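You operate a simulated robot arm through the tools that you are given. There is no shell and no other tool. Be economical: measure what you need, move in short steps, check, and stop when the job is done.

You run a simulated robot arm. Do the job below in one go: nothing can be reset, and whatever is moved stays where it is left.

Task
Run through the first two slides, focusing each sharp on the screen.
Fine: switch the projector on; slot 1, then slot 2; leave it running.

It is judged by the outcome, as a careful person would: the job done as asked, and still so three seconds after it is handed in. It fails if anything else is knocked over, pushed out of place, dropped, spilled or broken.

Robot
A 7-joint arm with a two-finger parallel gripper, fixed in place. Base frame: the origin is at the foot of the arm, x ahead of it, y to its left, z up. Readings come in mm, rad, newtons and seconds.
Its first joint turns from -2.897 to 2.897 rad. Payload 4.4 kg.
The tool frame sits at the grasp point between the pads (the TCP): z along the fingers, y along the line on which they close. The tips reach 23 mm beyond it. Largest opening 94 mm; finger width 38, thickness 10; the body of the gripper, 54 by 96 mm, starts 39 mm behind the TCP.
Orientation is that of the tool frame in the base frame, as a unit quaternion [x, y, z, w]. With the fingers straight down and closing along the base's y, the tool's x points along the base's -x, its y along +y and its z along -z.

Tools
- The arm moves only by the tool nudge_tool. Its argument "steps" is a list of rows, each a list of 3 entries, a list of its own where there are three numbers: the shift along the tool's x, y, z in units of 100 mm (1.0 is 100 mm), then the turn, a rotation vector about the tool's x, y, z in units of 120 degrees (1.0 is 120 degrees), then the opening, from 0 (shut) to 1 (fully open). In form: [[[x, y, z], [wx, wy, wz], hand], ...]. A call has 1 to 20 rows; each row is the pose to reach, as a shift and turn from the pose commanded when the call began, along the tool's axes at that moment. A call with a number of a shift or a turn outside -1 to 1 is refused whole. Each row takes 0.2 s and may step no farther than 50 mm and 0.15 rad from the row before; otherwise, or with a gripper value out of range, the whole call is refused. Where a pose cannot be reached the arm comes as near as it can. A force on the tool above 40 N (or 10 N above the force at the start of the call, whichever is more), or a blocked arm, ends the call early, and 0.2 s more pass. Each finger travels about 72 mm/s and halts on what it meets, pressing with about 37 N; the grip force reading is that of the motor and also rises with nothing between the fingers. The clock runs only during rows and for 0.2 s after the last one: add rows that repeat a pose to give the fingers time. The reply holds the time, the measured pose of the TCP, the force on the tool along the base axes, the opening and the grip force, in the units named above and with some noise, and new pictures: "views" is both (left out), scene, wrist or none.
- Cameras (640 x 400 px; columns grow to the right, rows downward): "scene" is fixed at [50.2, -648.7, 1634.2]; the picture's right is [0.10, -0.99, 0.00], its down [-0.66, -0.07, -0.75] and it looks along [0.75, 0.08, -0.66] (base axes); focal length 242 px, centre (320, 200). "wrist" rides on the gripper at [-39, 0, -44] in the tool frame; the picture's right is [0.00, -1.00, 0.00], its down [0.97, 0.00, -0.24] and it looks along [0.24, 0.00, 0.97] (tool axes); focal length 218 px, centre (320, 200). There is no depth. A picture from a camera that has moved, and an enlarged one, comes with that camera's place and axes in the base frame and with its lens.
- enlarge(camera, box): a new picture of the part [left, top, right, bottom] of that camera's present view, enlarged. It takes no simulated time.
- hand_in(): hands the job in; it is judged then, once.

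Go step by step. Nothing tells you positions but the pictures and the camera data: compare them with the known pose of the tool, close in by small moves and look again before you grip or let go. The budget is 120 turns and 150 pictures, counting those below and the enlarged ones. Unless the task says otherwise, let go and move clear before handing in, and close with one line.

The tools are called after "Emit:" by a JSON object that holds its "api" and its "payload". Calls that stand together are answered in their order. nudge_tool: Moves the arm, as the interface text tells. Its arguments: {"type":"object","properties":{"steps":{"type":"array"},"views":{"type":"string","enum":["both","scene","wrist","none"]}},"required":["steps"]} The other tools are called the same way: enlarge (camera, box) takes an enlarged picture of a part of a camera's view; hand_in () hands the job in.

At the start:

```text
t: 0.0
ee_pos: [628.3, -445.9, 1379.0]
tcp_rot: [0.001, 1.0, 0.001, 0.0]
force: [-0.1, -0.4, 1.0]
gripper_width: 94.0
grasp_force: 0.1
```

scene: 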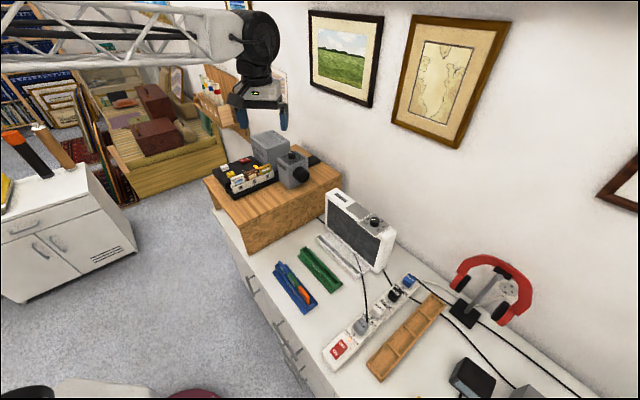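
wrist: 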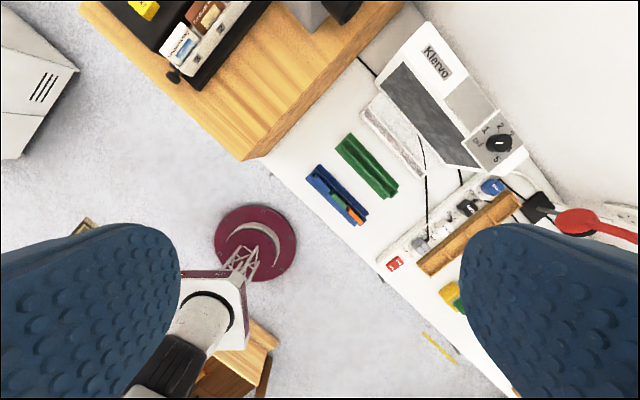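

I see a desk by a wall with a wooden box carrying what looks like a slide projector and a slide tray. I'll enlarge the views to identify the parts.

Emit:
{"api": "enlarge", "payload": {"camera": "scene", "box": [200, 110, 360, 210]}}

Emit:
{"api": "enlarge", "payload": {"camera": "scene", "box": [240, 180, 560, 380]}}

Emit:
{"api": "enlarge", "payload": {"camera": "wrist", "box": [100, 0, 420, 200]}}

Emit:
{"api": "enlarge", "payload": {"camera": "wrist", "box": [320, 0, 640, 200]}}

Emit:
{"api": "enlarge", "payload": {"camera": "scene", "box": [80, 40, 240, 140]}}

```text
4.00 times, centred on (280, 160) of scene
camera zoom: at [50.2, -648.7, 1634.2], right [0.1, -0.99, 0.0], down [-0.66, -0.07, -0.75], along [0.75, 0.08, -0.66], focal length 967 px, centre (480, 360)
```

zoom: 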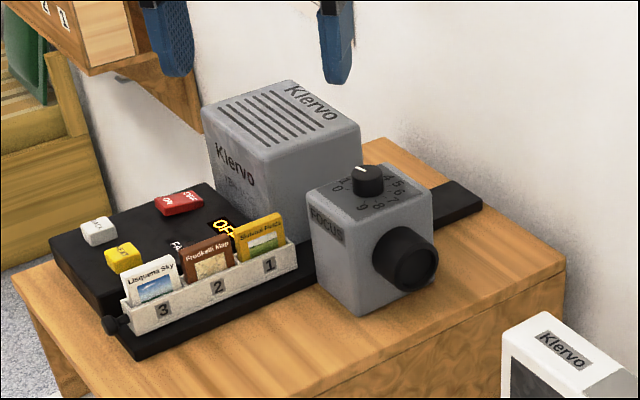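

```text
2.00 times, centred on (400, 280) of scene
camera zoom: at [50.2, -648.7, 1634.2], right [0.1, -0.99, 0.0], down [-0.66, -0.07, -0.75], along [0.75, 0.08, -0.66], focal length 483 px, centre (160, 40)
```

zoom: 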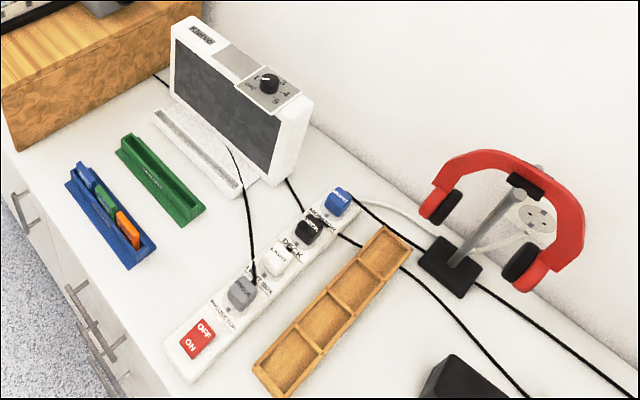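

```text
2.00 times, centred on (260, 100) of wrist
camera zoom: at [666.6, -445.8, 1424.3], right [0.0, -1.0, 0.0], down [-0.97, 0.0, 0.24], along [-0.24, 0.0, -0.97], focal length 436 px, centre (440, 400)
```

zoom: 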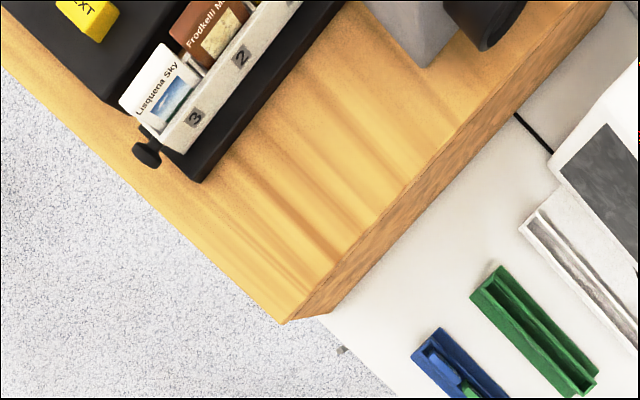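

```text
2.00 times, centred on (480, 100) of wrist
camera zoom: at [666.6, -445.8, 1424.3], right [0.0, -1.0, 0.0], down [-0.97, 0.0, 0.24], along [-0.24, 0.0, -0.97], focal length 436 px, centre (0, 400)
```

zoom: 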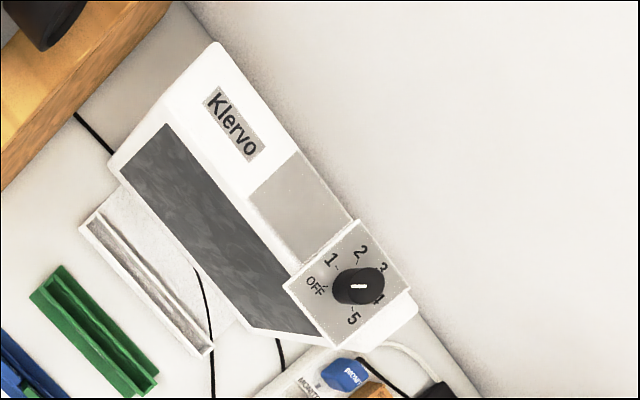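

```text
4.00 times, centred on (160, 90) of scene
camera zoom: at [50.2, -648.7, 1634.2], right [0.1, -0.99, 0.0], down [-0.66, -0.07, -0.75], along [0.75, 0.08, -0.66], focal length 967 px, centre (960, 640)
```

zoom: 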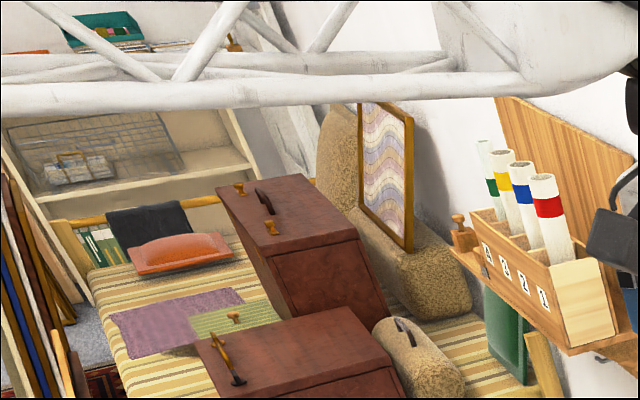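

Projector with buttons, a focus dial, and a slide tray; a power strip with labelled plugs. I'll zoom further to read the labels.

Emit:
{"api": "enlarge", "payload": {"camera": "scene", "box": [205, 145, 285, 195]}}

Emit:
{"api": "enlarge", "payload": {"camera": "scene", "box": [260, 130, 340, 180]}}

Emit:
{"api": "enlarge", "payload": {"camera": "scene", "box": [320, 265, 448, 365]}}

Emit:
{"api": "enlarge", "payload": {"camera": "scene", "box": [440, 240, 640, 400]}}

Emit:
{"api": "enlarge", "payload": {"camera": "wrist", "box": [360, 160, 560, 290]}}

```text
8.00 times, centred on (245, 170) of scene
camera zoom: at [50.2, -648.7, 1634.2], right [0.1, -0.99, 0.0], down [-0.66, -0.07, -0.75], along [0.75, 0.08, -0.66], focal length 1933 px, centre (920, 440)
```

zoom: 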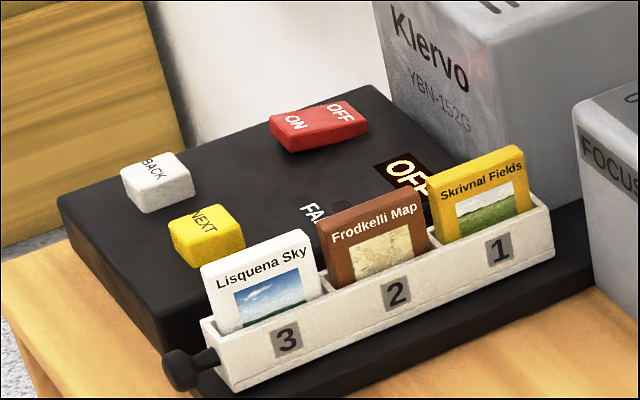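

```text
8.00 times, centred on (300, 155) of scene
camera zoom: at [50.2, -648.7, 1634.2], right [0.1, -0.99, 0.0], down [-0.66, -0.07, -0.75], along [0.75, 0.08, -0.66], focal length 1933 px, centre (480, 560)
```

zoom: 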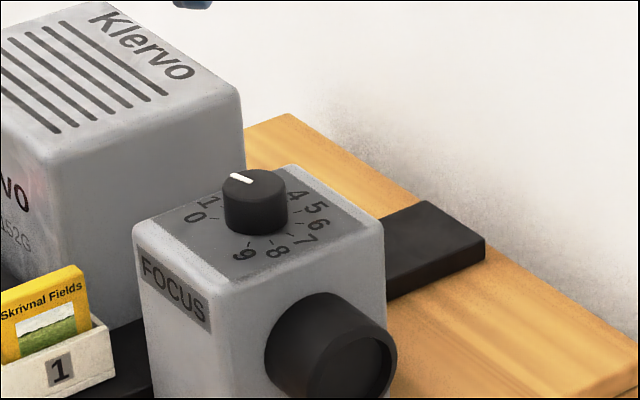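

```text
4.00 times, centred on (384, 315) of scene
camera zoom: at [50.2, -648.7, 1634.2], right [0.1, -0.99, 0.0], down [-0.66, -0.07, -0.75], along [0.75, 0.08, -0.66], focal length 967 px, centre (64, -260)
```

zoom: 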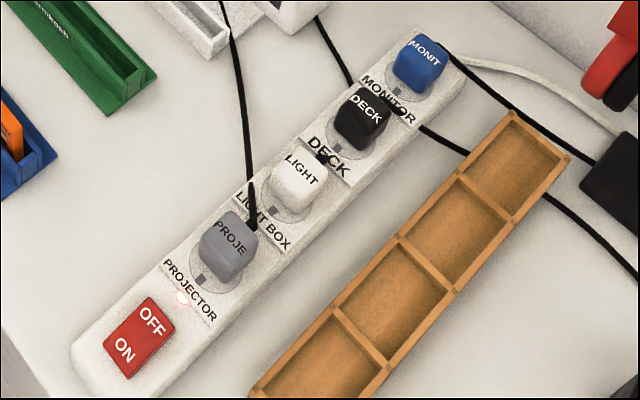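

```text
2.50 times, centred on (540, 320) of scene
camera zoom: at [50.2, -648.7, 1634.2], right [0.1, -0.99, 0.0], down [-0.66, -0.07, -0.75], along [0.75, 0.08, -0.66], focal length 604 px, centre (-230, -100)
```

zoom: 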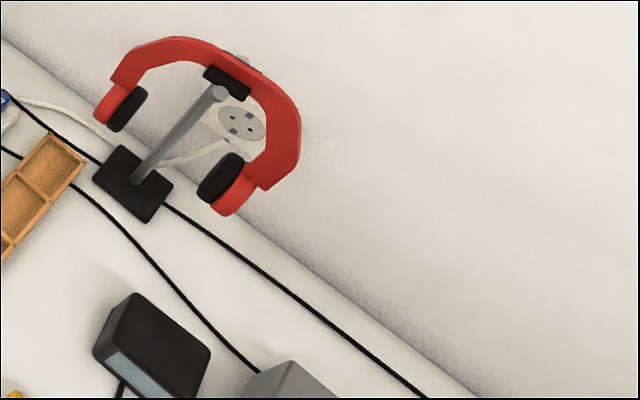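

```text
3.08 times, centred on (460, 225) of wrist
camera zoom: at [666.6, -445.8, 1424.3], right [0.0, -1.0, 0.0], down [-0.97, 0.0, 0.24], along [-0.24, 0.0, -0.97], focal length 672 px, centre (-111, 123)
```

zoom: 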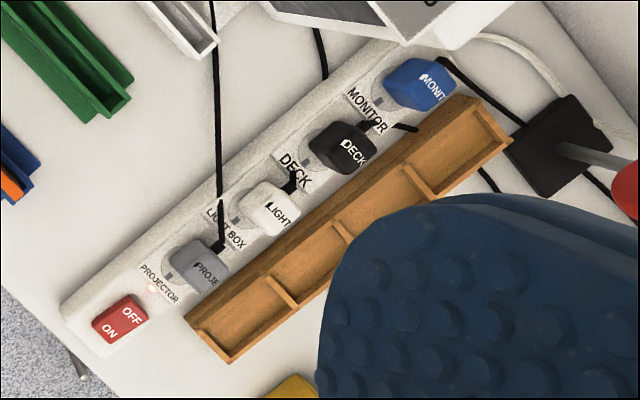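

The strip is already on (lamp lit, projector plugged in); the projector reads OFF and its lens points along the desk toward (-x,-y), so the screen must be out of view. I'll tilt the hand to look that way.

Emit:
{"api": "nudge_tool", "payload": {"steps": [[[0, 0, 0], [0.05, 0.03, 0], 1], [[0, 0, 0], [0.1, 0.06, 0], 1], [[0, 0, 0], [0.15, 0.09, 0], 1], [[0, 0, 0], [0.2, 0.12, 0], 1], [[0, 0, 0], [0.25, 0.15, 0], 1], [[0, 0, 0], [0.3, 0.18, 0], 1], [[0, 0, 0], [0.35, 0.21, 0], 1], [[0, 0, 0], [0.4, 0.24, 0], 1], [[0, 0, 0], [0.45, 0.27, 0], 1]], "views": "wrist"}}

```text
t: 2.0
ee_pos: [628.0, -446.3, 1379.1]
tcp_rot: [0.001, 0.852, -0.448, -0.27]
force: [0.6, -0.7, 0.2]
gripper_width: 94.1
grasp_force: 0.0
camera wrist: at [681.0, -421.6, 1382.3], right [0.24, -0.6, 0.76], down [-0.72, 0.42, 0.55], along [-0.65, -0.68, -0.33], focal length 218 px, centre (320, 200)
```

wrist: 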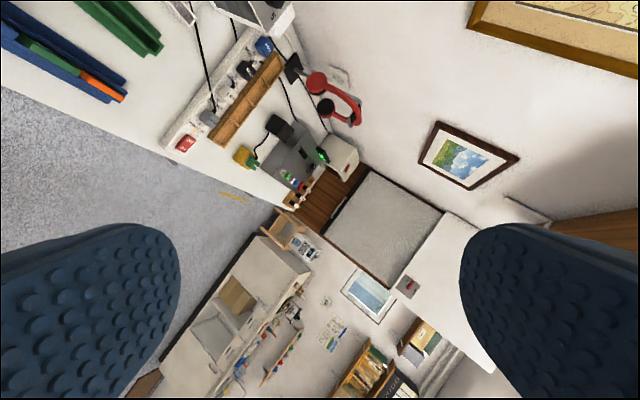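

The blank panel past the end of the desk is the projection screen. Zoom to verify.

Emit:
{"api": "enlarge", "payload": {"camera": "wrist", "box": [280, 140, 480, 300]}}

Emit:
{"api": "nudge_tool", "payload": {"steps": [[[0, 0, 0], [-0.05, -0.03, 0], 1], [[0, 0, 0], [-0.1, -0.06, 0], 1], [[0, 0, 0], [-0.15, -0.09, 0], 1], [[0, 0, 0], [-0.2, -0.12, 0], 1], [[0, 0, 0], [-0.25, -0.15, 0], 1], [[0, 0, 0], [-0.3, -0.18, 0], 1], [[0, 0, 0], [-0.35, -0.21, 0], 1], [[0, 0, 0], [-0.4, -0.24, 0], 1], [[0, 0, 0], [-0.45, -0.27, 0], 1]], "views": "none"}}

```text
2.50 times, centred on (380, 220) of wrist
camera zoom: at [681.0, -421.6, 1382.3], right [0.24, -0.6, 0.76], down [-0.72, 0.42, 0.55], along [-0.65, -0.68, -0.33], focal length 546 px, centre (170, 150)
```

zoom: 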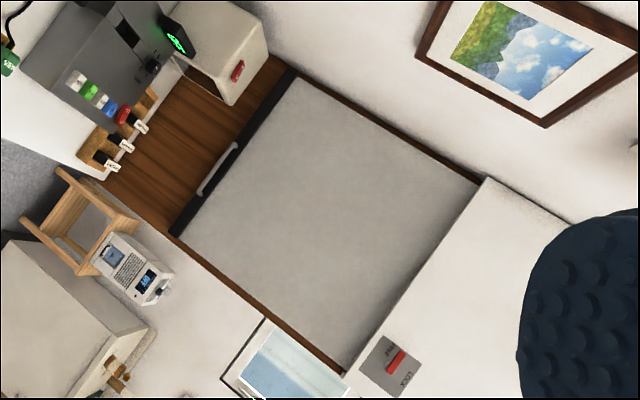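

```text
t: 4.0
ee_pos: [627.1, -446.1, 1379.4]
tcp_rot: [-0.001, 1.0, 0.001, 0.0]
force: [-0.6, 0.8, -0.2]
gripper_width: 93.9
grasp_force: 0.0
```

Screen confirmed. Now moving toward the projector for a top view (100 mm per axis per call).

Emit:
{"api": "nudge_tool", "payload": {"steps": [[[-0.3, 0.3, 0], [0, 0, 0], 0.5], [[-0.6, 0.6, 0], [0, 0, 0], 0], [[-1, 0.9, 0], [0, 0, 0], 0]], "views": "none"}}

Emit:
{"api": "nudge_tool", "payload": {"steps": [[[-0.3, 0.3, 0.2], [0, 0, 0], 0], [[-0.6, 0.6, 0.4], [0, 0, 0], 0], [[-1, 0.9, 0.6], [0, 0, 0], 0]], "views": "wrist"}}

```text
t: 4.8
ee_pos: [728.2, -355.1, 1380.8]
tcp_rot: [0.0, 1.0, 0.0, 0.0]
force: [-0.3, 0.8, 0.2]
gripper_width: 0.0
grasp_force: 19.5
```

```text
refused: row 3 steps farther than a row can; nothing moved
```

Emit:
{"api": "nudge_tool", "payload": {"steps": [[[-0.3, 0.3, 0.2], [0, 0, 0], 0], [[-0.6, 0.6, 0.4], [0, 0, 0], 0], [[-0.9, 0.9, 0.6], [0, 0, 0], 0]], "views": "wrist"}}

```text
t: 5.6
ee_pos: [819.1, -265.9, 1320.2]
tcp_rot: [0.001, 1.0, 0.0, 0.001]
force: [-0.1, 0.8, 0.6]
gripper_width: 0.1
grasp_force: 37.0
camera wrist: at [857.3, -266.0, 1365.1], right [0.0, -1.0, 0.0], down [-0.97, 0.0, 0.24], along [-0.24, 0.0, -0.97], focal length 218 px, centre (320, 200)
```

wrist: 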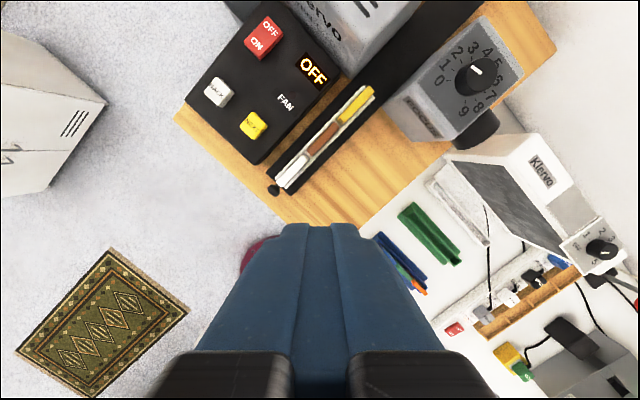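

Emit:
{"api": "enlarge", "payload": {"camera": "wrist", "box": [180, 0, 380, 125]}}

Emit:
{"api": "enlarge", "payload": {"camera": "wrist", "box": [370, 0, 570, 125]}}

```text
3.20 times, centred on (280, 62) of wrist
camera zoom: at [857.3, -266.0, 1365.1], right [0.0, -1.0, 0.0], down [-0.97, 0.0, 0.24], along [-0.24, 0.0, -0.97], focal length 698 px, centre (448, 640)
```

zoom: 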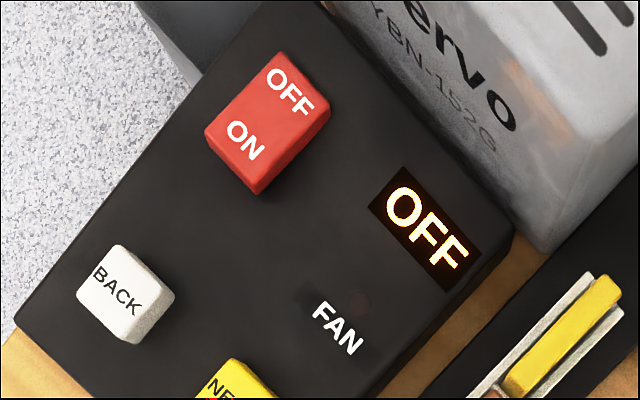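

```text
3.20 times, centred on (470, 62) of wrist
camera zoom: at [857.3, -266.0, 1365.1], right [0.0, -1.0, 0.0], down [-0.97, 0.0, 0.24], along [-0.24, 0.0, -0.97], focal length 698 px, centre (-160, 640)
```

zoom: 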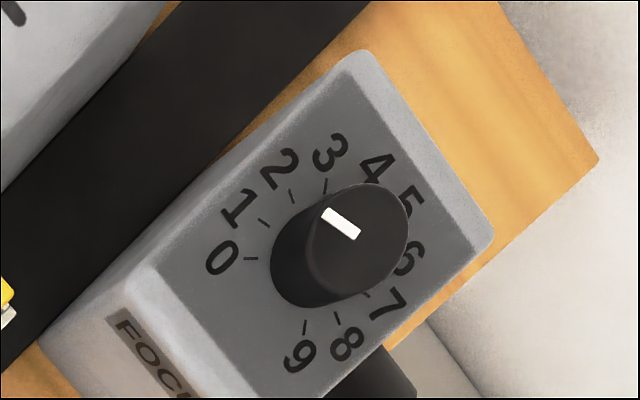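

The rocker's ON end is at about (990,-175,1017), NEXT at (887,-166,1015), and the focus knob top at (929,-435,1113), reading about 1. I'll yaw 45° to align with the rocker and approach its ON end.

Emit:
{"api": "nudge_tool", "payload": {"steps": [[[-0.16, 0.15, 0.15], [0, 0, -0.0625], 0], [[-0.32, 0.31, 0.3], [0, 0, -0.125], 0], [[-0.48, 0.46, 0.45], [0, 0, -0.1875], 0], [[-0.64, 0.62, 0.6], [0, 0, -0.25], 0], [[-0.8, 0.77, 0.75], [0, 0, -0.3125], 0], [[-0.96, 0.93, 0.9], [0, 0, -0.375], 0]], "views": "wrist"}}

```text
t: 7.0
ee_pos: [912.6, -172.6, 1229.0]
tcp_rot: [-0.383, 0.924, -0.001, 0.0]
force: [0.0, 0.5, 0.0]
gripper_width: 0.1
grasp_force: 37.3
camera wrist: at [941.1, -145.1, 1274.6], right [0.71, -0.71, 0.0], down [-0.69, -0.69, 0.24], along [-0.17, -0.17, -0.97], focal length 218 px, centre (320, 200)
```

wrist: 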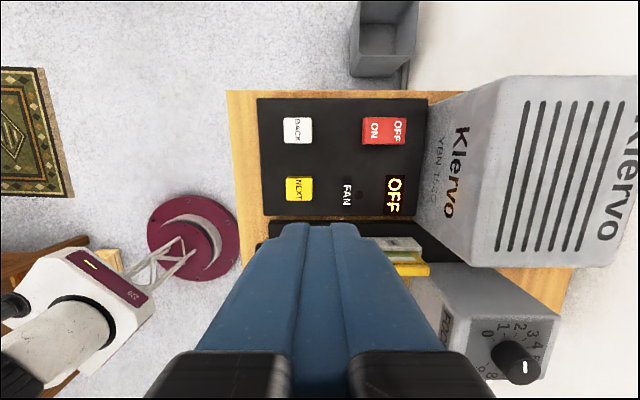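

Alignment is good. Moving laterally over ON and down.

Emit:
{"api": "nudge_tool", "payload": {"steps": [[[-0.14, -0.14, 0.25], [0, 0, 0], 0], [[-0.28, -0.28, 0.5], [0, 0, 0], 0], [[-0.42, -0.42, 0.75], [0, 0, 0], 0], [[-0.56, -0.56, 1.0], [0, 0, 0], 0]], "views": "both"}}

```text
t: 8.0
ee_pos: [993.9, -172.1, 1130.7]
tcp_rot: [-0.382, 0.924, -0.001, 0.0]
force: [1.0, 0.0, -0.2]
gripper_width: 0.0
grasp_force: 37.3
camera wrist: at [1020.7, -144.7, 1174.8], right [0.71, -0.71, 0.0], down [-0.69, -0.69, 0.24], along [-0.17, -0.17, -0.97], focal length 218 px, centre (320, 200)
```

scene: 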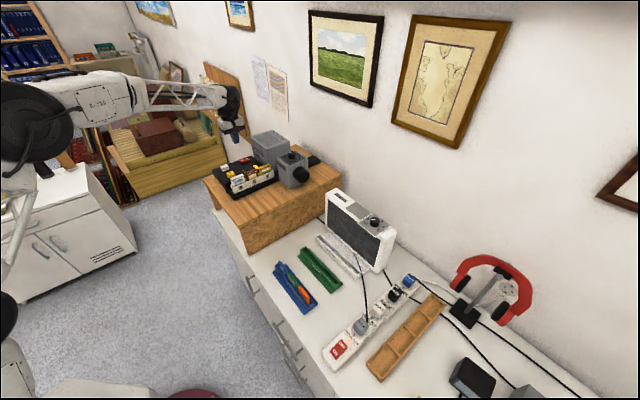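
wrist: 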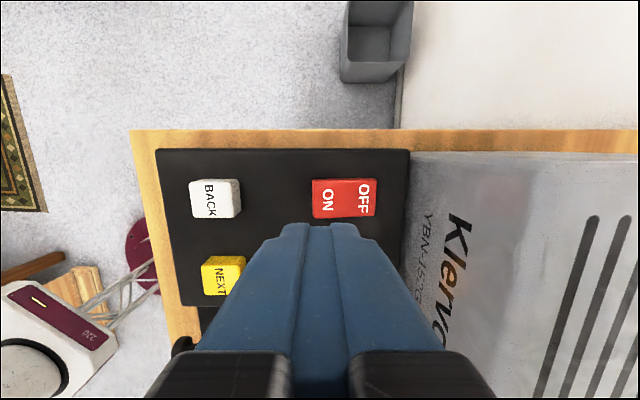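

Tips are over the ON half. Descending gently.

Emit:
{"api": "nudge_tool", "payload": {"steps": [[[0, -0.02, 0.2], [0, 0, 0], 0], [[0, -0.02, 0.4], [0, 0, 0], 0], [[0, -0.02, 0.6], [0, 0, 0], 0], [[0, -0.02, 0.75], [0, 0, 0], 0], [[0, -0.02, 0.84], [0, 0, 0], 0]], "views": "wrist"}}

```text
t: 9.2
ee_pos: [994.7, -174.3, 1045.8]
tcp_rot: [-0.383, 0.924, 0.001, 0.0]
force: [0.1, 0.0, -0.5]
gripper_width: 0.0
grasp_force: 37.4
camera wrist: at [1021.8, -146.8, 1090.1], right [0.71, -0.71, 0.0], down [-0.69, -0.69, 0.24], along [-0.17, -0.17, -0.97], focal length 218 px, centre (320, 200)
```

wrist: 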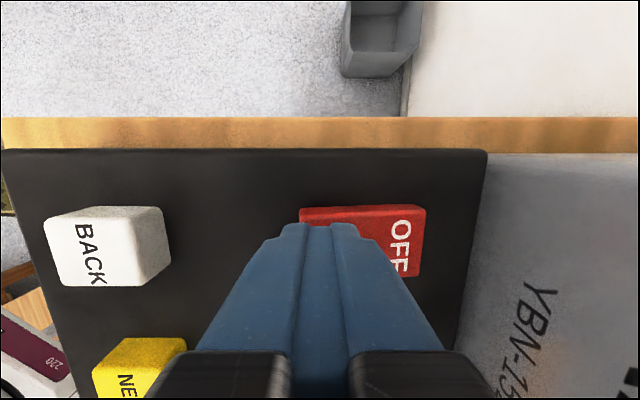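

Emit:
{"api": "nudge_tool", "payload": {"steps": [[[0, 0, 0.03], [0, 0, 0], 0], [[0, 0, 0.06], [0, 0, 0], 0], [[0, 0, 0.09], [0, 0, 0], 0], [[0, 0, 0.12], [0, 0, 0], 0], [[0, 0, 0.15], [0, 0, 0], 0]], "views": "wrist"}}

```text
t: 10.4
ee_pos: [995.0, -173.7, 1034.1]
tcp_rot: [-0.383, 0.924, -0.001, 0.001]
force: [-10.0, 1.6, 25.6]
gripper_width: 0.0
grasp_force: 36.7
camera wrist: at [1021.9, -146.5, 1078.7], right [0.71, -0.71, 0.0], down [-0.69, -0.69, 0.24], along [-0.17, -0.17, -0.97], focal length 218 px, centre (320, 200)
```

wrist: 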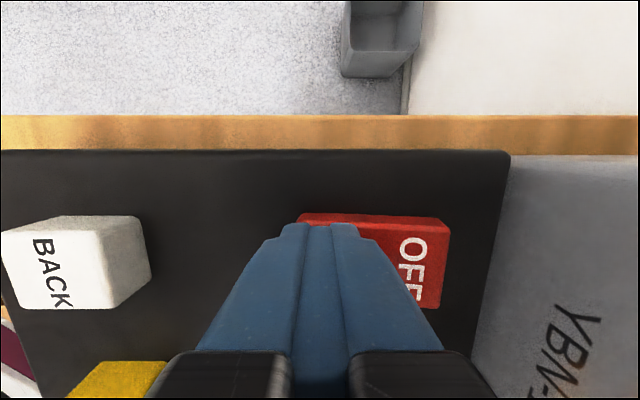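

The rocker appears to have tipped under 25 N. Raising to check.

Emit:
{"api": "nudge_tool", "payload": {"steps": [[[0, 0, -0.3], [0, 0, 0], 0], [[0, 0, -0.6], [0, 0, 0], 0], [[0.2, 0, -0.85], [0, 0, 0], 0], [[0.5, 0, -1.0], [0, 0, 0], 0]], "views": "both"}}

```text
t: 11.4
ee_pos: [958.6, -210.0, 1129.7]
tcp_rot: [-0.383, 0.924, 0.0, 0.0]
force: [0.6, -0.4, -0.1]
gripper_width: 0.0
grasp_force: 37.4
camera wrist: at [986.2, -182.4, 1175.2], right [0.71, -0.71, 0.0], down [-0.69, -0.69, 0.24], along [-0.17, -0.17, -0.97], focal length 218 px, centre (320, 200)
```

scene: 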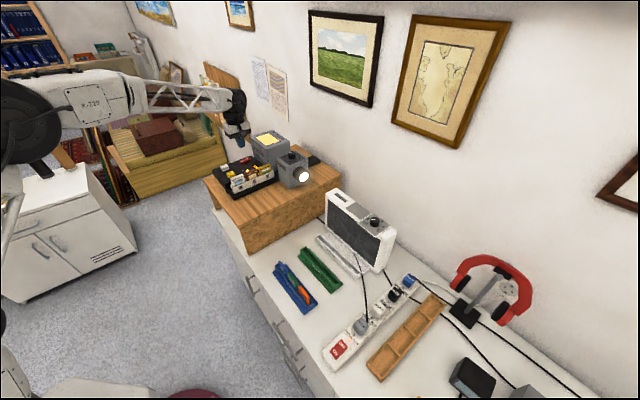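
wrist: 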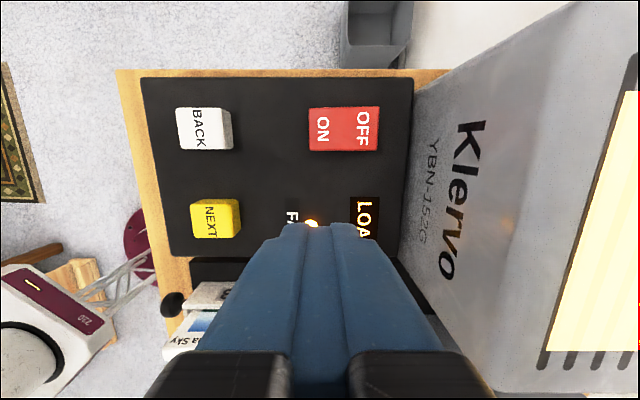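

It's on: lamp lit, display shows "LOA…". Backing off a bit to read the display and tray.

Emit:
{"api": "nudge_tool", "payload": {"steps": [[[0.3, 0.1, -0.3], [0, 0, 0], 0], [[0.6, 0.2, -0.5], [0, 0, 0], 0], [[0.9, 0.2, -0.6], [0, 0, 0], 0]], "views": "wrist"}}

```text
t: 12.2
ee_pos: [881.2, -259.2, 1190.0]
tcp_rot: [-0.383, 0.924, 0.0, 0.001]
force: [0.1, -0.7, -0.4]
gripper_width: 0.0
grasp_force: 37.1
camera wrist: at [909.0, -231.5, 1234.8], right [0.71, -0.71, 0.0], down [-0.69, -0.69, 0.24], along [-0.17, -0.17, -0.97], focal length 218 px, centre (320, 200)
```

wrist: 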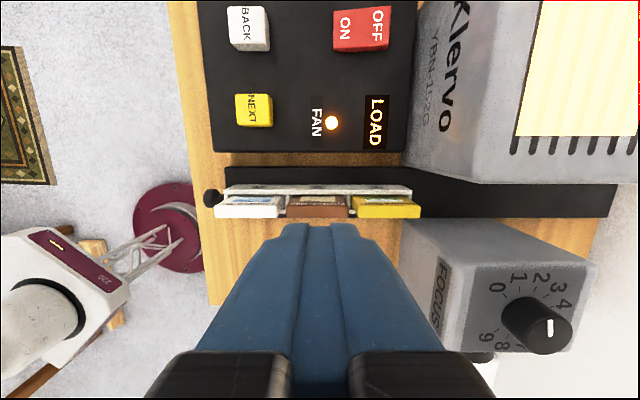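

Display reads LOAD, fan lamp on. I'll press NEXT to bring in slot 1: moving above it.

Emit:
{"api": "nudge_tool", "payload": {"steps": [[[-0.24, 0.2, 0.1], [0, 0, 0], 0], [[-0.48, 0.4, 0.2], [0, 0, 0], 0], [[-0.71, 0.6, 0.4], [0, 0, 0], 0], [[-0.71, 0.6, 0.7], [0, 0, 0], 0], [[-0.71, 0.6, 1.0], [0, 0, 0], 0]], "views": "wrist"}}

```text
t: 13.4
ee_pos: [889.0, -165.2, 1091.1]
tcp_rot: [-0.382, 0.924, -0.001, 0.0]
force: [-0.8, 0.3, 0.2]
gripper_width: 0.0
grasp_force: 37.4
camera wrist: at [916.7, -138.0, 1135.2], right [0.71, -0.71, 0.0], down [-0.69, -0.69, 0.24], along [-0.17, -0.17, -0.97], focal length 218 px, centre (320, 200)
```

wrist: 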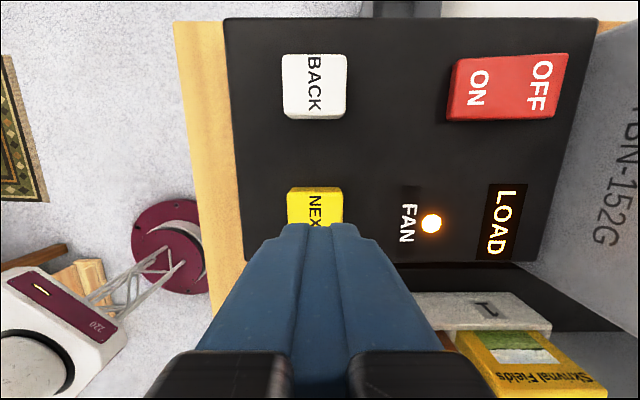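

Emit:
{"api": "nudge_tool", "payload": {"steps": [[[-0.03, 0.02, 0.2], [0, 0, 0], 0], [[-0.03, 0.02, 0.4], [0, 0, 0], 0], [[-0.03, 0.02, 0.46], [0, 0, 0], 0], [[-0.03, 0.02, 0.49], [0, 0, 0], 0], [[-0.03, 0.02, 0.52], [0, 0, 0], 0], [[-0.03, 0.02, 0.55], [0, 0, 0], 0], [[-0.03, 0.02, 0.58], [0, 0, 0], 0]], "views": "wrist"}}

```text
t: 15.0
ee_pos: [889.8, -162.0, 1032.1]
tcp_rot: [-0.383, 0.924, 0.001, 0.0]
force: [0.1, -0.9, 2.0]
gripper_width: 0.0
grasp_force: 37.4
camera wrist: at [917.4, -135.3, 1077.4], right [0.71, -0.71, 0.0], down [-0.69, -0.69, 0.24], along [-0.17, -0.17, -0.97], focal length 218 px, centre (320, 200)
```

wrist: 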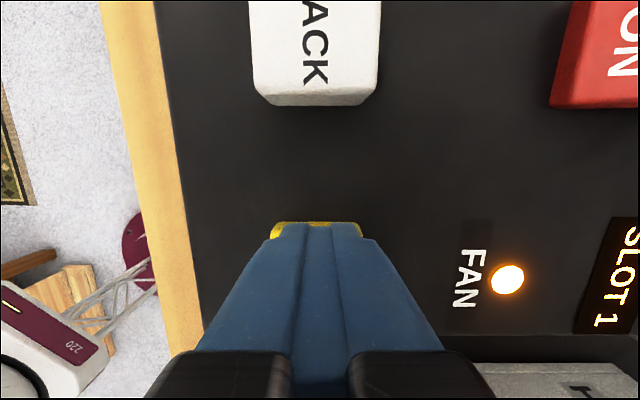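

SLOT 1 is loaded. Rising and retreating, then tilting to view the screen.

Emit:
{"api": "nudge_tool", "payload": {"steps": [[[0, 0, -0.3], [0, 0, 0], 0], [[0, 0, -0.7], [0, 0, 0], 0], [[0.2, 0, -1.0], [0, 0, 0], 0], [[0.5, 0, -1.0], [0, 0, 0], 0], [[0.9, 0, -1.0], [0, 0, 0], 0]], "views": "none"}}

Emit:
{"api": "nudge_tool", "payload": {"steps": [[[0.1, -0.1, -0.3], [0, 0, 0], 0], [[0.3, -0.2, -0.6], [0, 0, 0], 0], [[0.6, -0.3, -0.8], [0, 0, 0], 0], [[0.8, -0.4, -1.0], [0, 0, 0], 0]], "views": "none"}}

Emit:
{"api": "nudge_tool", "payload": {"steps": [[[0.1, -0.1, -0.15], [0, 0.06, 0], 0], [[0.3, -0.2, -0.3], [0, 0.12, 0], 0], [[0.5, -0.3, -0.5], [0, 0.18, 0], 0], [[0.6, -0.4, -0.5], [0, 0.24, 0], 0], [[0.6, -0.4, -0.5], [0, 0.3, 0], 0], [[0.6, -0.4, -0.5], [0, 0.36, 0], 0], [[0.6, -0.4, -0.5], [0, 0.42, 0], 0], [[0.6, -0.4, -0.5], [0, 0.48, 0], 0], [[0.6, -0.4, -0.5], [0, 0.54, 0], 0]], "views": "wrist"}}

```text
t: 16.2
ee_pos: [826.3, -225.7, 1132.3]
tcp_rot: [-0.382, 0.924, 0.0, 0.0]
force: [0.2, 0.0, 0.1]
gripper_width: 0.0
grasp_force: 37.0
```

```text
t: 17.2
ee_pos: [796.9, -312.1, 1232.0]
tcp_rot: [-0.383, 0.924, 0.0, 0.0]
force: [0.8, -0.5, -0.7]
gripper_width: 0.2
grasp_force: 36.8
```

```text
t: 19.2
ee_pos: [783.0, -381.1, 1284.4]
tcp_rot: [-0.322, 0.78, -0.205, -0.496]
force: [0.0, 0.1, 0.4]
gripper_width: 0.0
grasp_force: 37.0
camera wrist: at [823.3, -342.1, 1267.2], right [0.71, -0.71, 0.0], down [-0.14, -0.14, 0.98], along [-0.69, -0.69, -0.19], focal length 218 px, centre (320, 200)
```

wrist: 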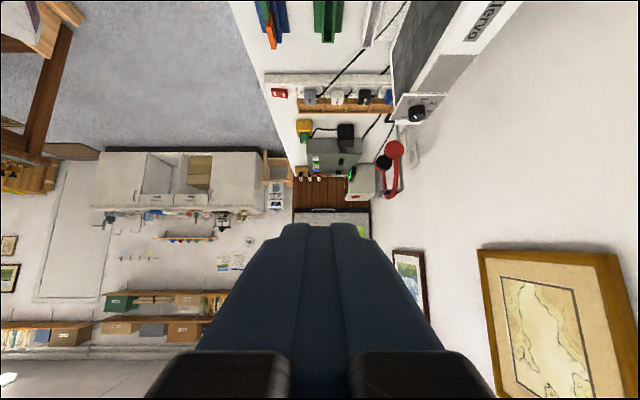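

The screen is behind the closed fingers; opening them gives a clear view.

Emit:
{"api": "nudge_tool", "payload": {"steps": [[[0, 0, 0], [0, 0.06, 0], 1], [[0, 0, 0], [0, 0.06, 0], 1], [[0, 0, 0], [0, 0.06, 0], 1], [[0, 0, 0], [0, 0.06, 0], 1]], "views": "wrist"}}

Emit:
{"api": "enlarge", "payload": {"camera": "wrist", "box": [260, 170, 380, 290]}}

```text
t: 20.2
ee_pos: [784.2, -382.3, 1283.1]
tcp_rot: [-0.31, 0.747, -0.225, -0.543]
force: [-0.3, 0.0, -0.1]
gripper_width: 94.0
grasp_force: 0.1
camera wrist: at [821.6, -343.8, 1259.6], right [0.71, -0.71, 0.0], down [-0.05, -0.05, 1.0], along [-0.71, -0.71, -0.07], focal length 218 px, centre (320, 200)
```

wrist: 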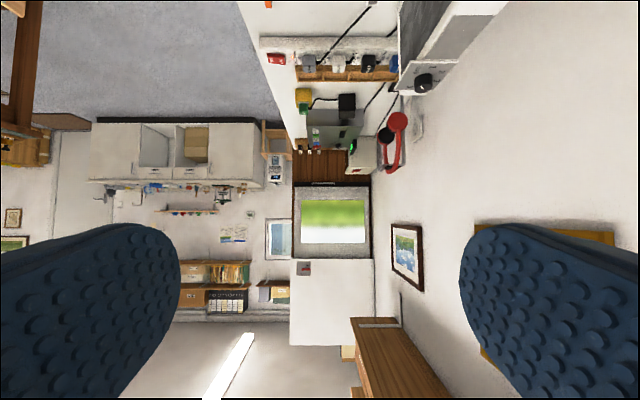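

```text
3.33 times, centred on (320, 230) of wrist
camera zoom: at [821.6, -343.8, 1259.6], right [0.71, -0.71, 0.0], down [-0.05, -0.05, 1.0], along [-0.71, -0.71, -0.07], focal length 728 px, centre (320, 100)
```

zoom: 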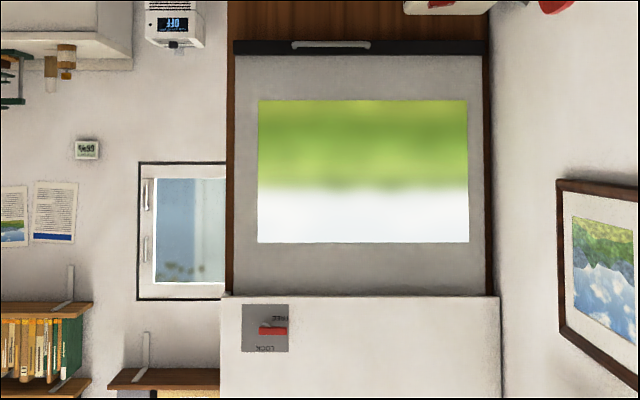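

Screen view works: slot 1 is projected and blurred. Untilting, then heading to the focus knob.

Emit:
{"api": "nudge_tool", "payload": {"steps": [[[0, 0, 0], [0, -0.06, 0], 1], [[0, 0, 0], [0, -0.12, 0], 1], [[0, 0, 0], [0, -0.18, 0], 1], [[0, 0, 0], [0, -0.24, 0], 1], [[0, 0, 0], [0, -0.3, 0], 1], [[0, 0, 0], [0, -0.36, 0], 1], [[0, 0, 0], [0, -0.42, 0], 1], [[0, 0, 0], [0, -0.48, 0], 1], [[0, 0, 0], [0, -0.54, 0], 1], [[0, 0, 0], [0, -0.6, 0], 1]], "views": "none"}}

Emit:
{"api": "nudge_tool", "payload": {"steps": [[[-0.15, -0.35, 0], [0, 0, 0], 1], [[-0.3, -0.7, 0], [0, 0, 0], 1], [[-0.45, -1.0, 0.1], [0, 0, 0], 1], [[-0.65, -1.0, 0.3], [0, 0, 0], 1]], "views": "wrist"}}

```text
t: 22.4
ee_pos: [783.1, -380.6, 1282.1]
tcp_rot: [-0.382, 0.924, 0.001, 0.001]
force: [0.8, 0.5, -0.3]
gripper_width: 93.9
grasp_force: 0.2
```

```text
t: 23.4
ee_pos: [899.5, -406.8, 1253.7]
tcp_rot: [-0.383, 0.924, 0.0, -0.001]
force: [-0.8, 0.1, -0.3]
gripper_width: 94.2
grasp_force: 0.2
camera wrist: at [927.2, -378.9, 1297.9], right [0.71, -0.71, 0.0], down [-0.69, -0.69, 0.24], along [-0.17, -0.17, -0.97], focal length 218 px, centre (320, 200)
```

wrist: 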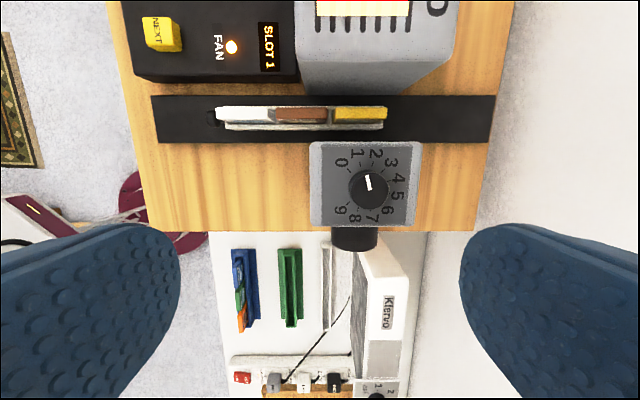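

Knob centre is at about (932,-435,1113). Moving above it.

Emit:
{"api": "enlarge", "payload": {"camera": "wrist", "box": [300, 130, 440, 240]}}

Emit:
{"api": "nudge_tool", "payload": {"steps": [[[-0.02, -0.22, 0.3], [0, 0, 0], 1], [[-0.03, -0.43, 0.6], [0, 0, 0], 1], [[-0.03, -0.43, 0.9], [0, 0, 0], 1]], "views": "wrist"}}

```text
3.64 times, centred on (370, 185) of wrist
camera zoom: at [927.2, -378.9, 1297.9], right [0.71, -0.71, 0.0], down [-0.69, -0.69, 0.24], along [-0.17, -0.17, -0.97], focal length 794 px, centre (138, 254)
```

zoom: 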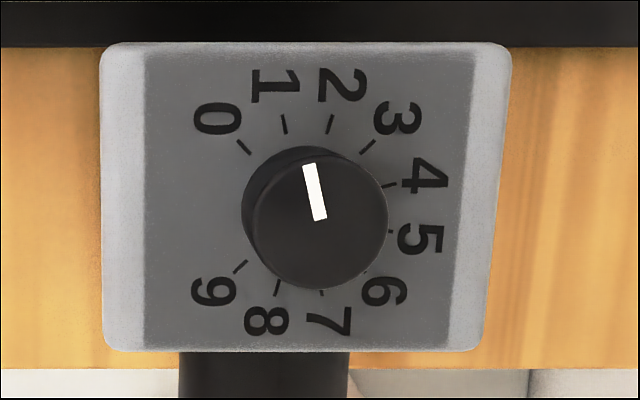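

```text
t: 24.2
ee_pos: [932.4, -436.0, 1163.5]
tcp_rot: [-0.383, 0.924, -0.001, 0.001]
force: [0.0, 0.0, 1.8]
gripper_width: 94.0
grasp_force: 0.1
camera wrist: at [960.7, -408.1, 1208.7], right [0.71, -0.71, 0.0], down [-0.69, -0.69, 0.24], along [-0.17, -0.17, -0.97], focal length 218 px, centre (320, 200)
```

wrist: 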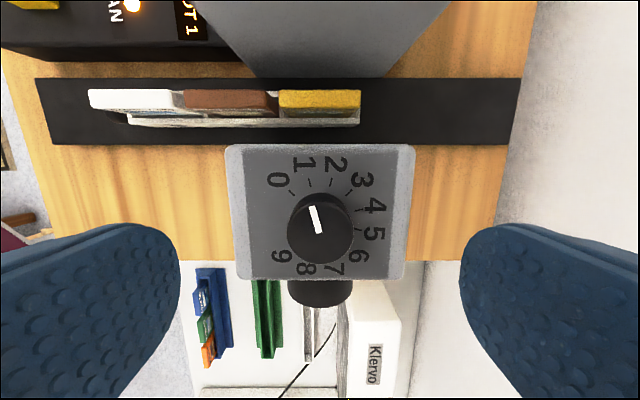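

Centred on the knob; pointer at 1. Descending and gripping.

Emit:
{"api": "nudge_tool", "payload": {"steps": [[[-0.02, 0, 0.15], [0, 0, 0], 1], [[-0.02, 0, 0.3], [0, 0, 0], 1], [[-0.02, 0, 0.42], [0, 0, 0], 1], [[-0.02, 0, 0.42], [0, 0, 0], 0], [[-0.02, 0, 0.42], [0, 0, 0], 0], [[-0.02, 0, 0.42], [0, 0, 0], 0], [[-0.02, 0, 0.42], [0, 0, 0], 0]], "views": "wrist"}}

```text
t: 25.8
ee_pos: [933.2, -435.6, 1120.7]
tcp_rot: [-0.383, 0.924, -0.001, 0.001]
force: [23.1, -28.2, -3.4]
gripper_width: 33.2
grasp_force: 45.0
camera wrist: at [961.7, -407.3, 1165.5], right [0.71, -0.71, 0.0], down [-0.69, -0.69, 0.24], along [-0.17, -0.17, -0.97], focal length 218 px, centre (320, 200)
```

wrist: 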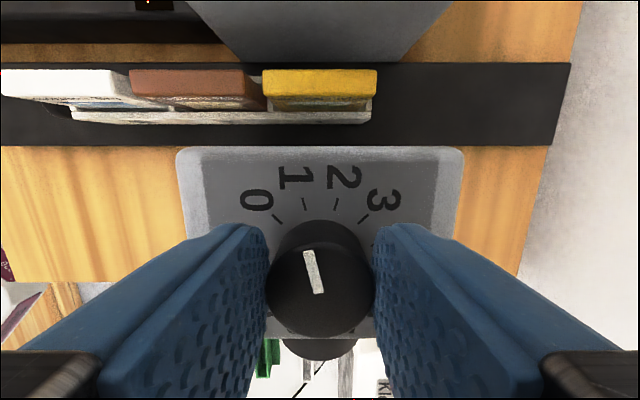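

Gripped, with a side load of 36 N, so I shift slightly with it, then turn clockwise two divisions.

Emit:
{"api": "nudge_tool", "payload": {"steps": [[[0, -0.015, 0], [0, 0, 0], 0], [[0, -0.025, 0], [0, 0, 0], 0]], "views": "none"}}

```text
t: 26.4
ee_pos: [933.9, -435.2, 1119.8]
tcp_rot: [-0.383, 0.924, 0.002, -0.001]
force: [-45.8, 11.8, 4.3]
gripper_width: 33.1
grasp_force: 45.1
```

Emit:
{"api": "nudge_tool", "payload": {"steps": [[[0.004, 0.012, 0], [0, 0, 0], 0]], "views": "none"}}

```text
t: 26.8
ee_pos: [934.7, -434.3, 1119.8]
tcp_rot: [-0.382, 0.924, 0.0, 0.001]
force: [-26.7, 5.4, 2.0]
gripper_width: 33.2
grasp_force: 45.1
```

Emit:
{"api": "nudge_tool", "payload": {"steps": [[[0.005, 0.007, 0], [0, 0, 0], 0], [[0.005, 0.007, 0], [0, 0, 0.05], 0], [[0.005, 0.007, 0], [0, 0, 0.1], 0], [[0.005, 0.007, 0], [0, 0, 0.15], 0], [[0.005, 0.007, 0], [0, 0, 0.2], 0], [[0.005, 0.007, 0], [0, 0, 0.25], 0]], "views": "wrist"}}

```text
t: 27.7
ee_pos: [934.6, -434.6, 1120.5]
tcp_rot: [-0.273, 0.962, -0.002, 0.001]
force: [15.8, -4.5, -4.7]
gripper_width: 33.1
grasp_force: 45.7
stopped in row 4: the force on the tool passed its limit (the readings are from after the stop); the commanded pose is now the measured one
camera wrist: at [968.2, -414.9, 1165.6], right [0.53, -0.85, 0.0], down [-0.83, -0.51, 0.24], along [-0.2, -0.13, -0.97], focal length 218 px, centre (320, 200)
```

wrist: 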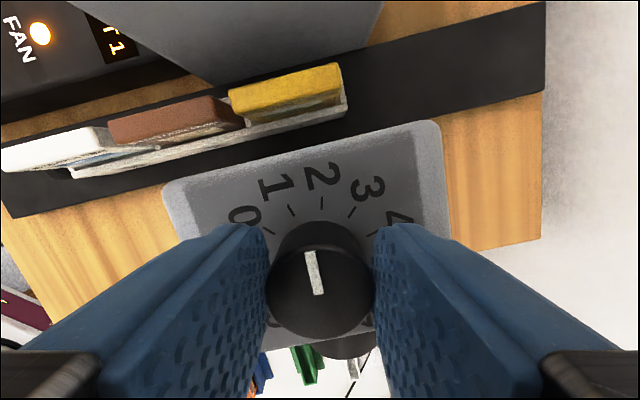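

It turns (now about 1.5). Continuing in small increments, letting the pose re-centre.

Emit:
{"api": "nudge_tool", "payload": {"steps": [[[0, 0, 0], [0, 0, 0.04], 0], [[0, 0, 0], [0, 0, 0.08], 0], [[0, 0, 0], [0, 0, 0.12], 0], [[0, 0, 0], [0, 0, 0.16], 0], [[0, 0, 0], [0, 0, 0.2], 0], [[0, 0, 0], [0, 0, 0.24], 0]], "views": "none"}}

Emit:
{"api": "nudge_tool", "payload": {"steps": [[[0, 0, 0], [0, 0, 0.04], 0], [[0, 0, 0], [0, 0, 0.08], 0], [[0, 0, 0], [0, 0, 0.12], 0], [[0, 0, 0], [0, 0, 0.16], 0]], "views": "wrist"}}

```text
t: 28.2
ee_pos: [933.9, -436.0, 1121.6]
tcp_rot: [-0.211, 0.978, -0.001, 0.003]
force: [14.7, -5.1, -3.3]
gripper_width: 33.4
grasp_force: 44.9
stopped in row 2: the force on the tool passed its limit (the readings are from after the stop); the commanded pose is now the measured one
```

```text
t: 28.9
ee_pos: [935.0, -436.7, 1120.6]
tcp_rot: [-0.13, 0.991, -0.003, 0.003]
force: [12.9, -4.9, -4.2]
gripper_width: 33.1
grasp_force: 44.9
stopped in row 3: the force on the tool passed its limit (the readings are from after the stop); the commanded pose is now the measured one
camera wrist: at [973.1, -426.7, 1165.7], right [0.26, -0.97, 0.01], down [-0.94, -0.25, 0.24], along [-0.23, -0.07, -0.97], focal length 218 px, centre (320, 200)
```

wrist: 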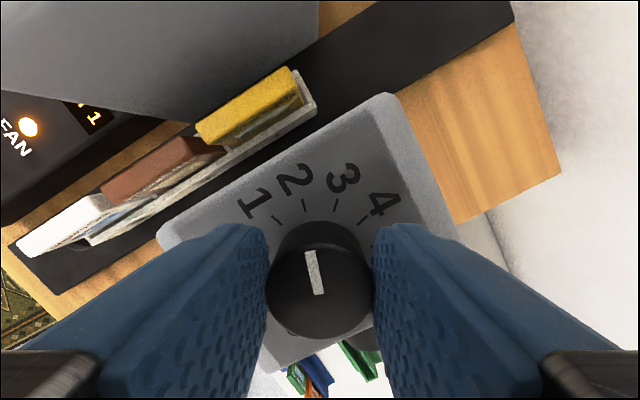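

Dial at about 2. Continuing toward 3 before checking the screen.

Emit:
{"api": "nudge_tool", "payload": {"steps": [[[0, 0, 0], [0, 0, 0.04], 0], [[0, 0, 0], [0, 0, 0.08], 0], [[0, 0, 0], [0, 0, 0.12], 0], [[0, 0, 0], [0, 0, 0.16], 0]], "views": "none"}}

Emit:
{"api": "nudge_tool", "payload": {"steps": [[[0, 0, 0], [0, 0, 0.04], 0], [[0, 0, 0], [0, 0, 0.08], 0], [[0, 0, 0], [0, 0, 0.12], 0]], "views": "none"}}

```text
t: 29.6
ee_pos: [935.2, -437.2, 1119.7]
tcp_rot: [-0.033, 0.999, -0.002, 0.003]
force: [12.2, -4.4, -4.1]
gripper_width: 32.9
grasp_force: 44.9
stopped in row 3: the force on the tool passed its limit (the readings are from after the stop); the commanded pose is now the measured one
```

```text
t: 30.3
ee_pos: [935.6, -438.1, 1120.2]
tcp_rot: [0.062, 0.998, -0.003, 0.005]
force: [10.7, -6.2, -3.7]
gripper_width: 33.0
grasp_force: 44.8
stopped in row 3: the force on the tool passed its limit (the readings are from after the stop); the commanded pose is now the measured one
```

Dial at ~2.7. Releasing, rising and tilting to view the screen.

Emit:
{"api": "nudge_tool", "payload": {"steps": [[[0, 0, 0], [0, 0, 0], 1], [[0, 0, 0], [0, 0, 0], 1], [[0, 0, 0], [0, 0, 0], 1], [[0, 0, -0.3], [0, 0, 0], 1], [[0, 0, -0.6], [0.045, 0.03, 0], 1], [[0.3, 0, -0.9], [0.09, 0.06, 0], 1], [[0.6, 0, -1], [0.135, 0.09, 0], 1], [[0.9, 0, -1], [0.18, 0.12, 0], 1], [[1, 0, -1], [0.225, 0.15, 0], 1], [[1, 0, -1], [0.27, 0.18, 0], 1], [[1, 0, -1], [0.315, 0.21, 0], 1], [[1, 0, -1], [0.36, 0.24, 0], 1], [[1, 0, -1], [0.405, 0.27, 0], 1]], "views": "wrist"}}

```text
t: 33.1
ee_pos: [835.1, -426.0, 1221.2]
tcp_rot: [0.057, 0.871, -0.392, -0.292]
force: [-0.3, -0.4, 0.5]
gripper_width: 94.0
grasp_force: 0.0
camera wrist: at [891.9, -409.9, 1226.6], right [0.13, -0.69, 0.71], down [-0.67, 0.47, 0.58], along [-0.73, -0.55, -0.4], focal length 218 px, centre (320, 200)
```

wrist: 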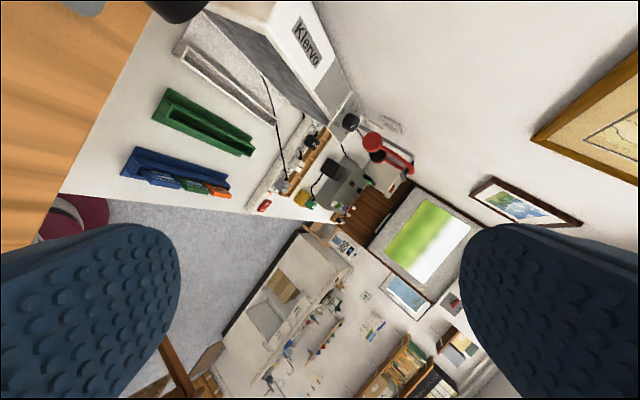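

Emit:
{"api": "enlarge", "payload": {"camera": "wrist", "box": [370, 185, 486, 300]}}

```text
3.48 times, centred on (428, 242) of wrist
camera zoom: at [891.9, -409.9, 1226.6], right [0.13, -0.69, 0.71], down [-0.67, 0.47, 0.58], along [-0.73, -0.55, -0.4], focal length 759 px, centre (-56, 52)
```

zoom: 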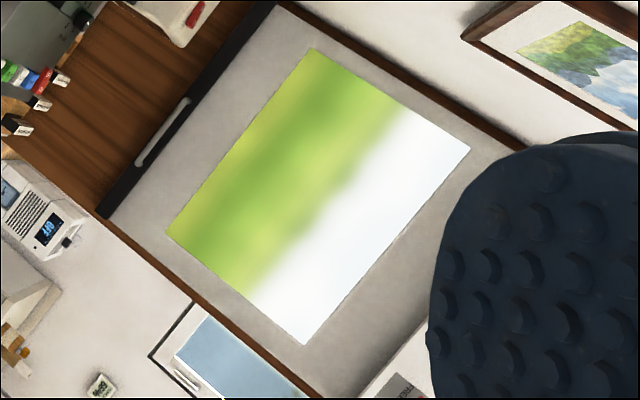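

Blur at 2.7 looks similar or slightly worse than at 1, suggesting the optimum lies between. Going back to the knob to try ~1.9.

Emit:
{"api": "nudge_tool", "payload": {"steps": [[[0, 0, 0], [-0.045, -0.03, 0], 1], [[0, 0, 0], [-0.09, -0.06, 0], 1], [[0, 0, 0], [-0.135, -0.09, 0], 1], [[0, 0, 0], [-0.18, -0.12, 0], 1], [[0, 0, 0], [-0.225, -0.15, 0], 1], [[0, 0, 0], [-0.27, -0.18, 0], 1], [[0, 0, 0], [-0.315, -0.21, 0], 1], [[0, 0, 0], [-0.36, -0.24, 0], 1], [[0, 0, 0], [-0.405, -0.27, 0], 1]], "views": "none"}}

Emit:
{"api": "nudge_tool", "payload": {"steps": [[[-0.4, 0, 0], [0, 0, 0], 1], [[-0.8, 0.02, 0], [0, 0, 0], 1], [[-0.99, 0.02, 0.3], [0, 0, 0], 1], [[-0.99, 0.02, 0.6], [0, 0, 0], 1]], "views": "wrist"}}

```text
t: 35.1
ee_pos: [835.8, -425.7, 1220.5]
tcp_rot: [0.061, 0.998, -0.002, 0.004]
force: [0.5, -0.4, -0.9]
gripper_width: 94.0
grasp_force: 0.1
```

```text
t: 36.1
ee_pos: [935.5, -436.0, 1162.2]
tcp_rot: [0.061, 0.998, -0.003, 0.004]
force: [-0.4, -0.1, 0.6]
gripper_width: 94.2
grasp_force: 0.0
camera wrist: at [973.2, -440.2, 1206.7], right [-0.12, -0.99, 0.0], down [-0.97, 0.12, 0.23], along [-0.23, 0.02, -0.97], focal length 218 px, centre (320, 200)
```

wrist: 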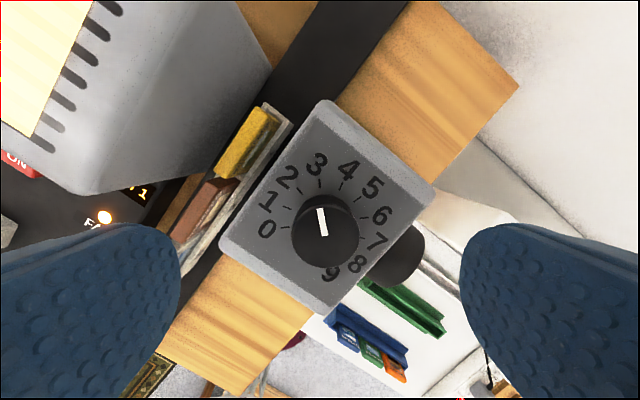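

Emit:
{"api": "nudge_tool", "payload": {"steps": [[[0, 0, 0.2], [0, 0, 0], 1], [[0, 0, 0.41], [0, 0, 0], 1], [[0, 0, 0.41], [0, 0, 0], 0.3], [[0, 0, 0.41], [0, 0, 0], 0.3], [[0, 0, 0.41], [0, 0, 0], 0.3], [[0, 0, 0.41], [0, 0, 0], 0.3]], "views": "none"}}

Emit:
{"api": "nudge_tool", "payload": {"steps": [[[0, 0, 0], [0, 0, -0.04], 0.3], [[0, 0, 0], [0, 0, -0.08], 0.3], [[0, 0, 0], [0, 0, -0.12], 0.3], [[0, 0, 0], [0, 0, -0.16], 0.3], [[0, 0, 0], [0, 0, -0.2], 0.3], [[0, 0, 0], [0, 0, -0.22], 0.3]], "views": "none"}}

```text
t: 37.5
ee_pos: [935.2, -436.4, 1120.2]
tcp_rot: [0.062, 0.998, -0.003, 0.004]
force: [-0.9, -17.7, -0.9]
gripper_width: 35.8
grasp_force: 9.0
```

```text
t: 38.9
ee_pos: [934.0, -435.1, 1121.0]
tcp_rot: [-0.169, 0.986, -0.003, 0.004]
force: [2.2, -11.4, -0.9]
gripper_width: 33.8
grasp_force: 6.3
```

The softer grip works smoothly. Releasing and checking the screen.

Emit:
{"api": "nudge_tool", "payload": {"steps": [[[0, 0, 0], [0, 0, 0], 1], [[0, 0, 0], [0, 0, 0], 1], [[0, 0, 0], [0, 0, 0], 1], [[0, 0, -0.3], [0, 0, 0], 1], [[0, 0, -0.6], [0.03, 0.045, 0], 1], [[0.3, 0, -0.9], [0.06, 0.09, 0], 1], [[0.6, 0, -1], [0.09, 0.135, 0], 1], [[0.9, 0, -1], [0.12, 0.18, 0], 1], [[1, 0, -1], [0.15, 0.225, 0], 1], [[1, 0, -1], [0.18, 0.27, 0], 1], [[1, 0, -1], [0.21, 0.315, 0], 1], [[1, 0, -1], [0.24, 0.36, 0], 1], [[1, 0, -1], [0.27, 0.405, 0], 1]], "views": "wrist"}}

```text
t: 41.7
ee_pos: [839.9, -468.6, 1220.8]
tcp_rot: [-0.145, 0.86, -0.339, -0.352]
force: [-0.3, 0.0, 0.9]
gripper_width: 93.8
grasp_force: 0.1
camera wrist: at [889.6, -438.1, 1216.6], right [0.49, -0.73, 0.48], down [-0.57, 0.15, 0.81], along [-0.66, -0.67, -0.34], focal length 218 px, centre (320, 200)
```

wrist: 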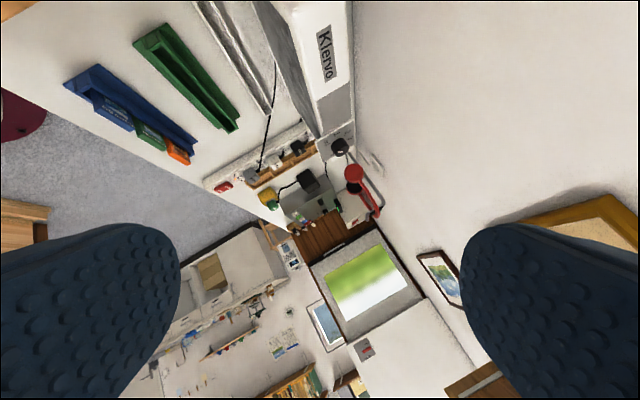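

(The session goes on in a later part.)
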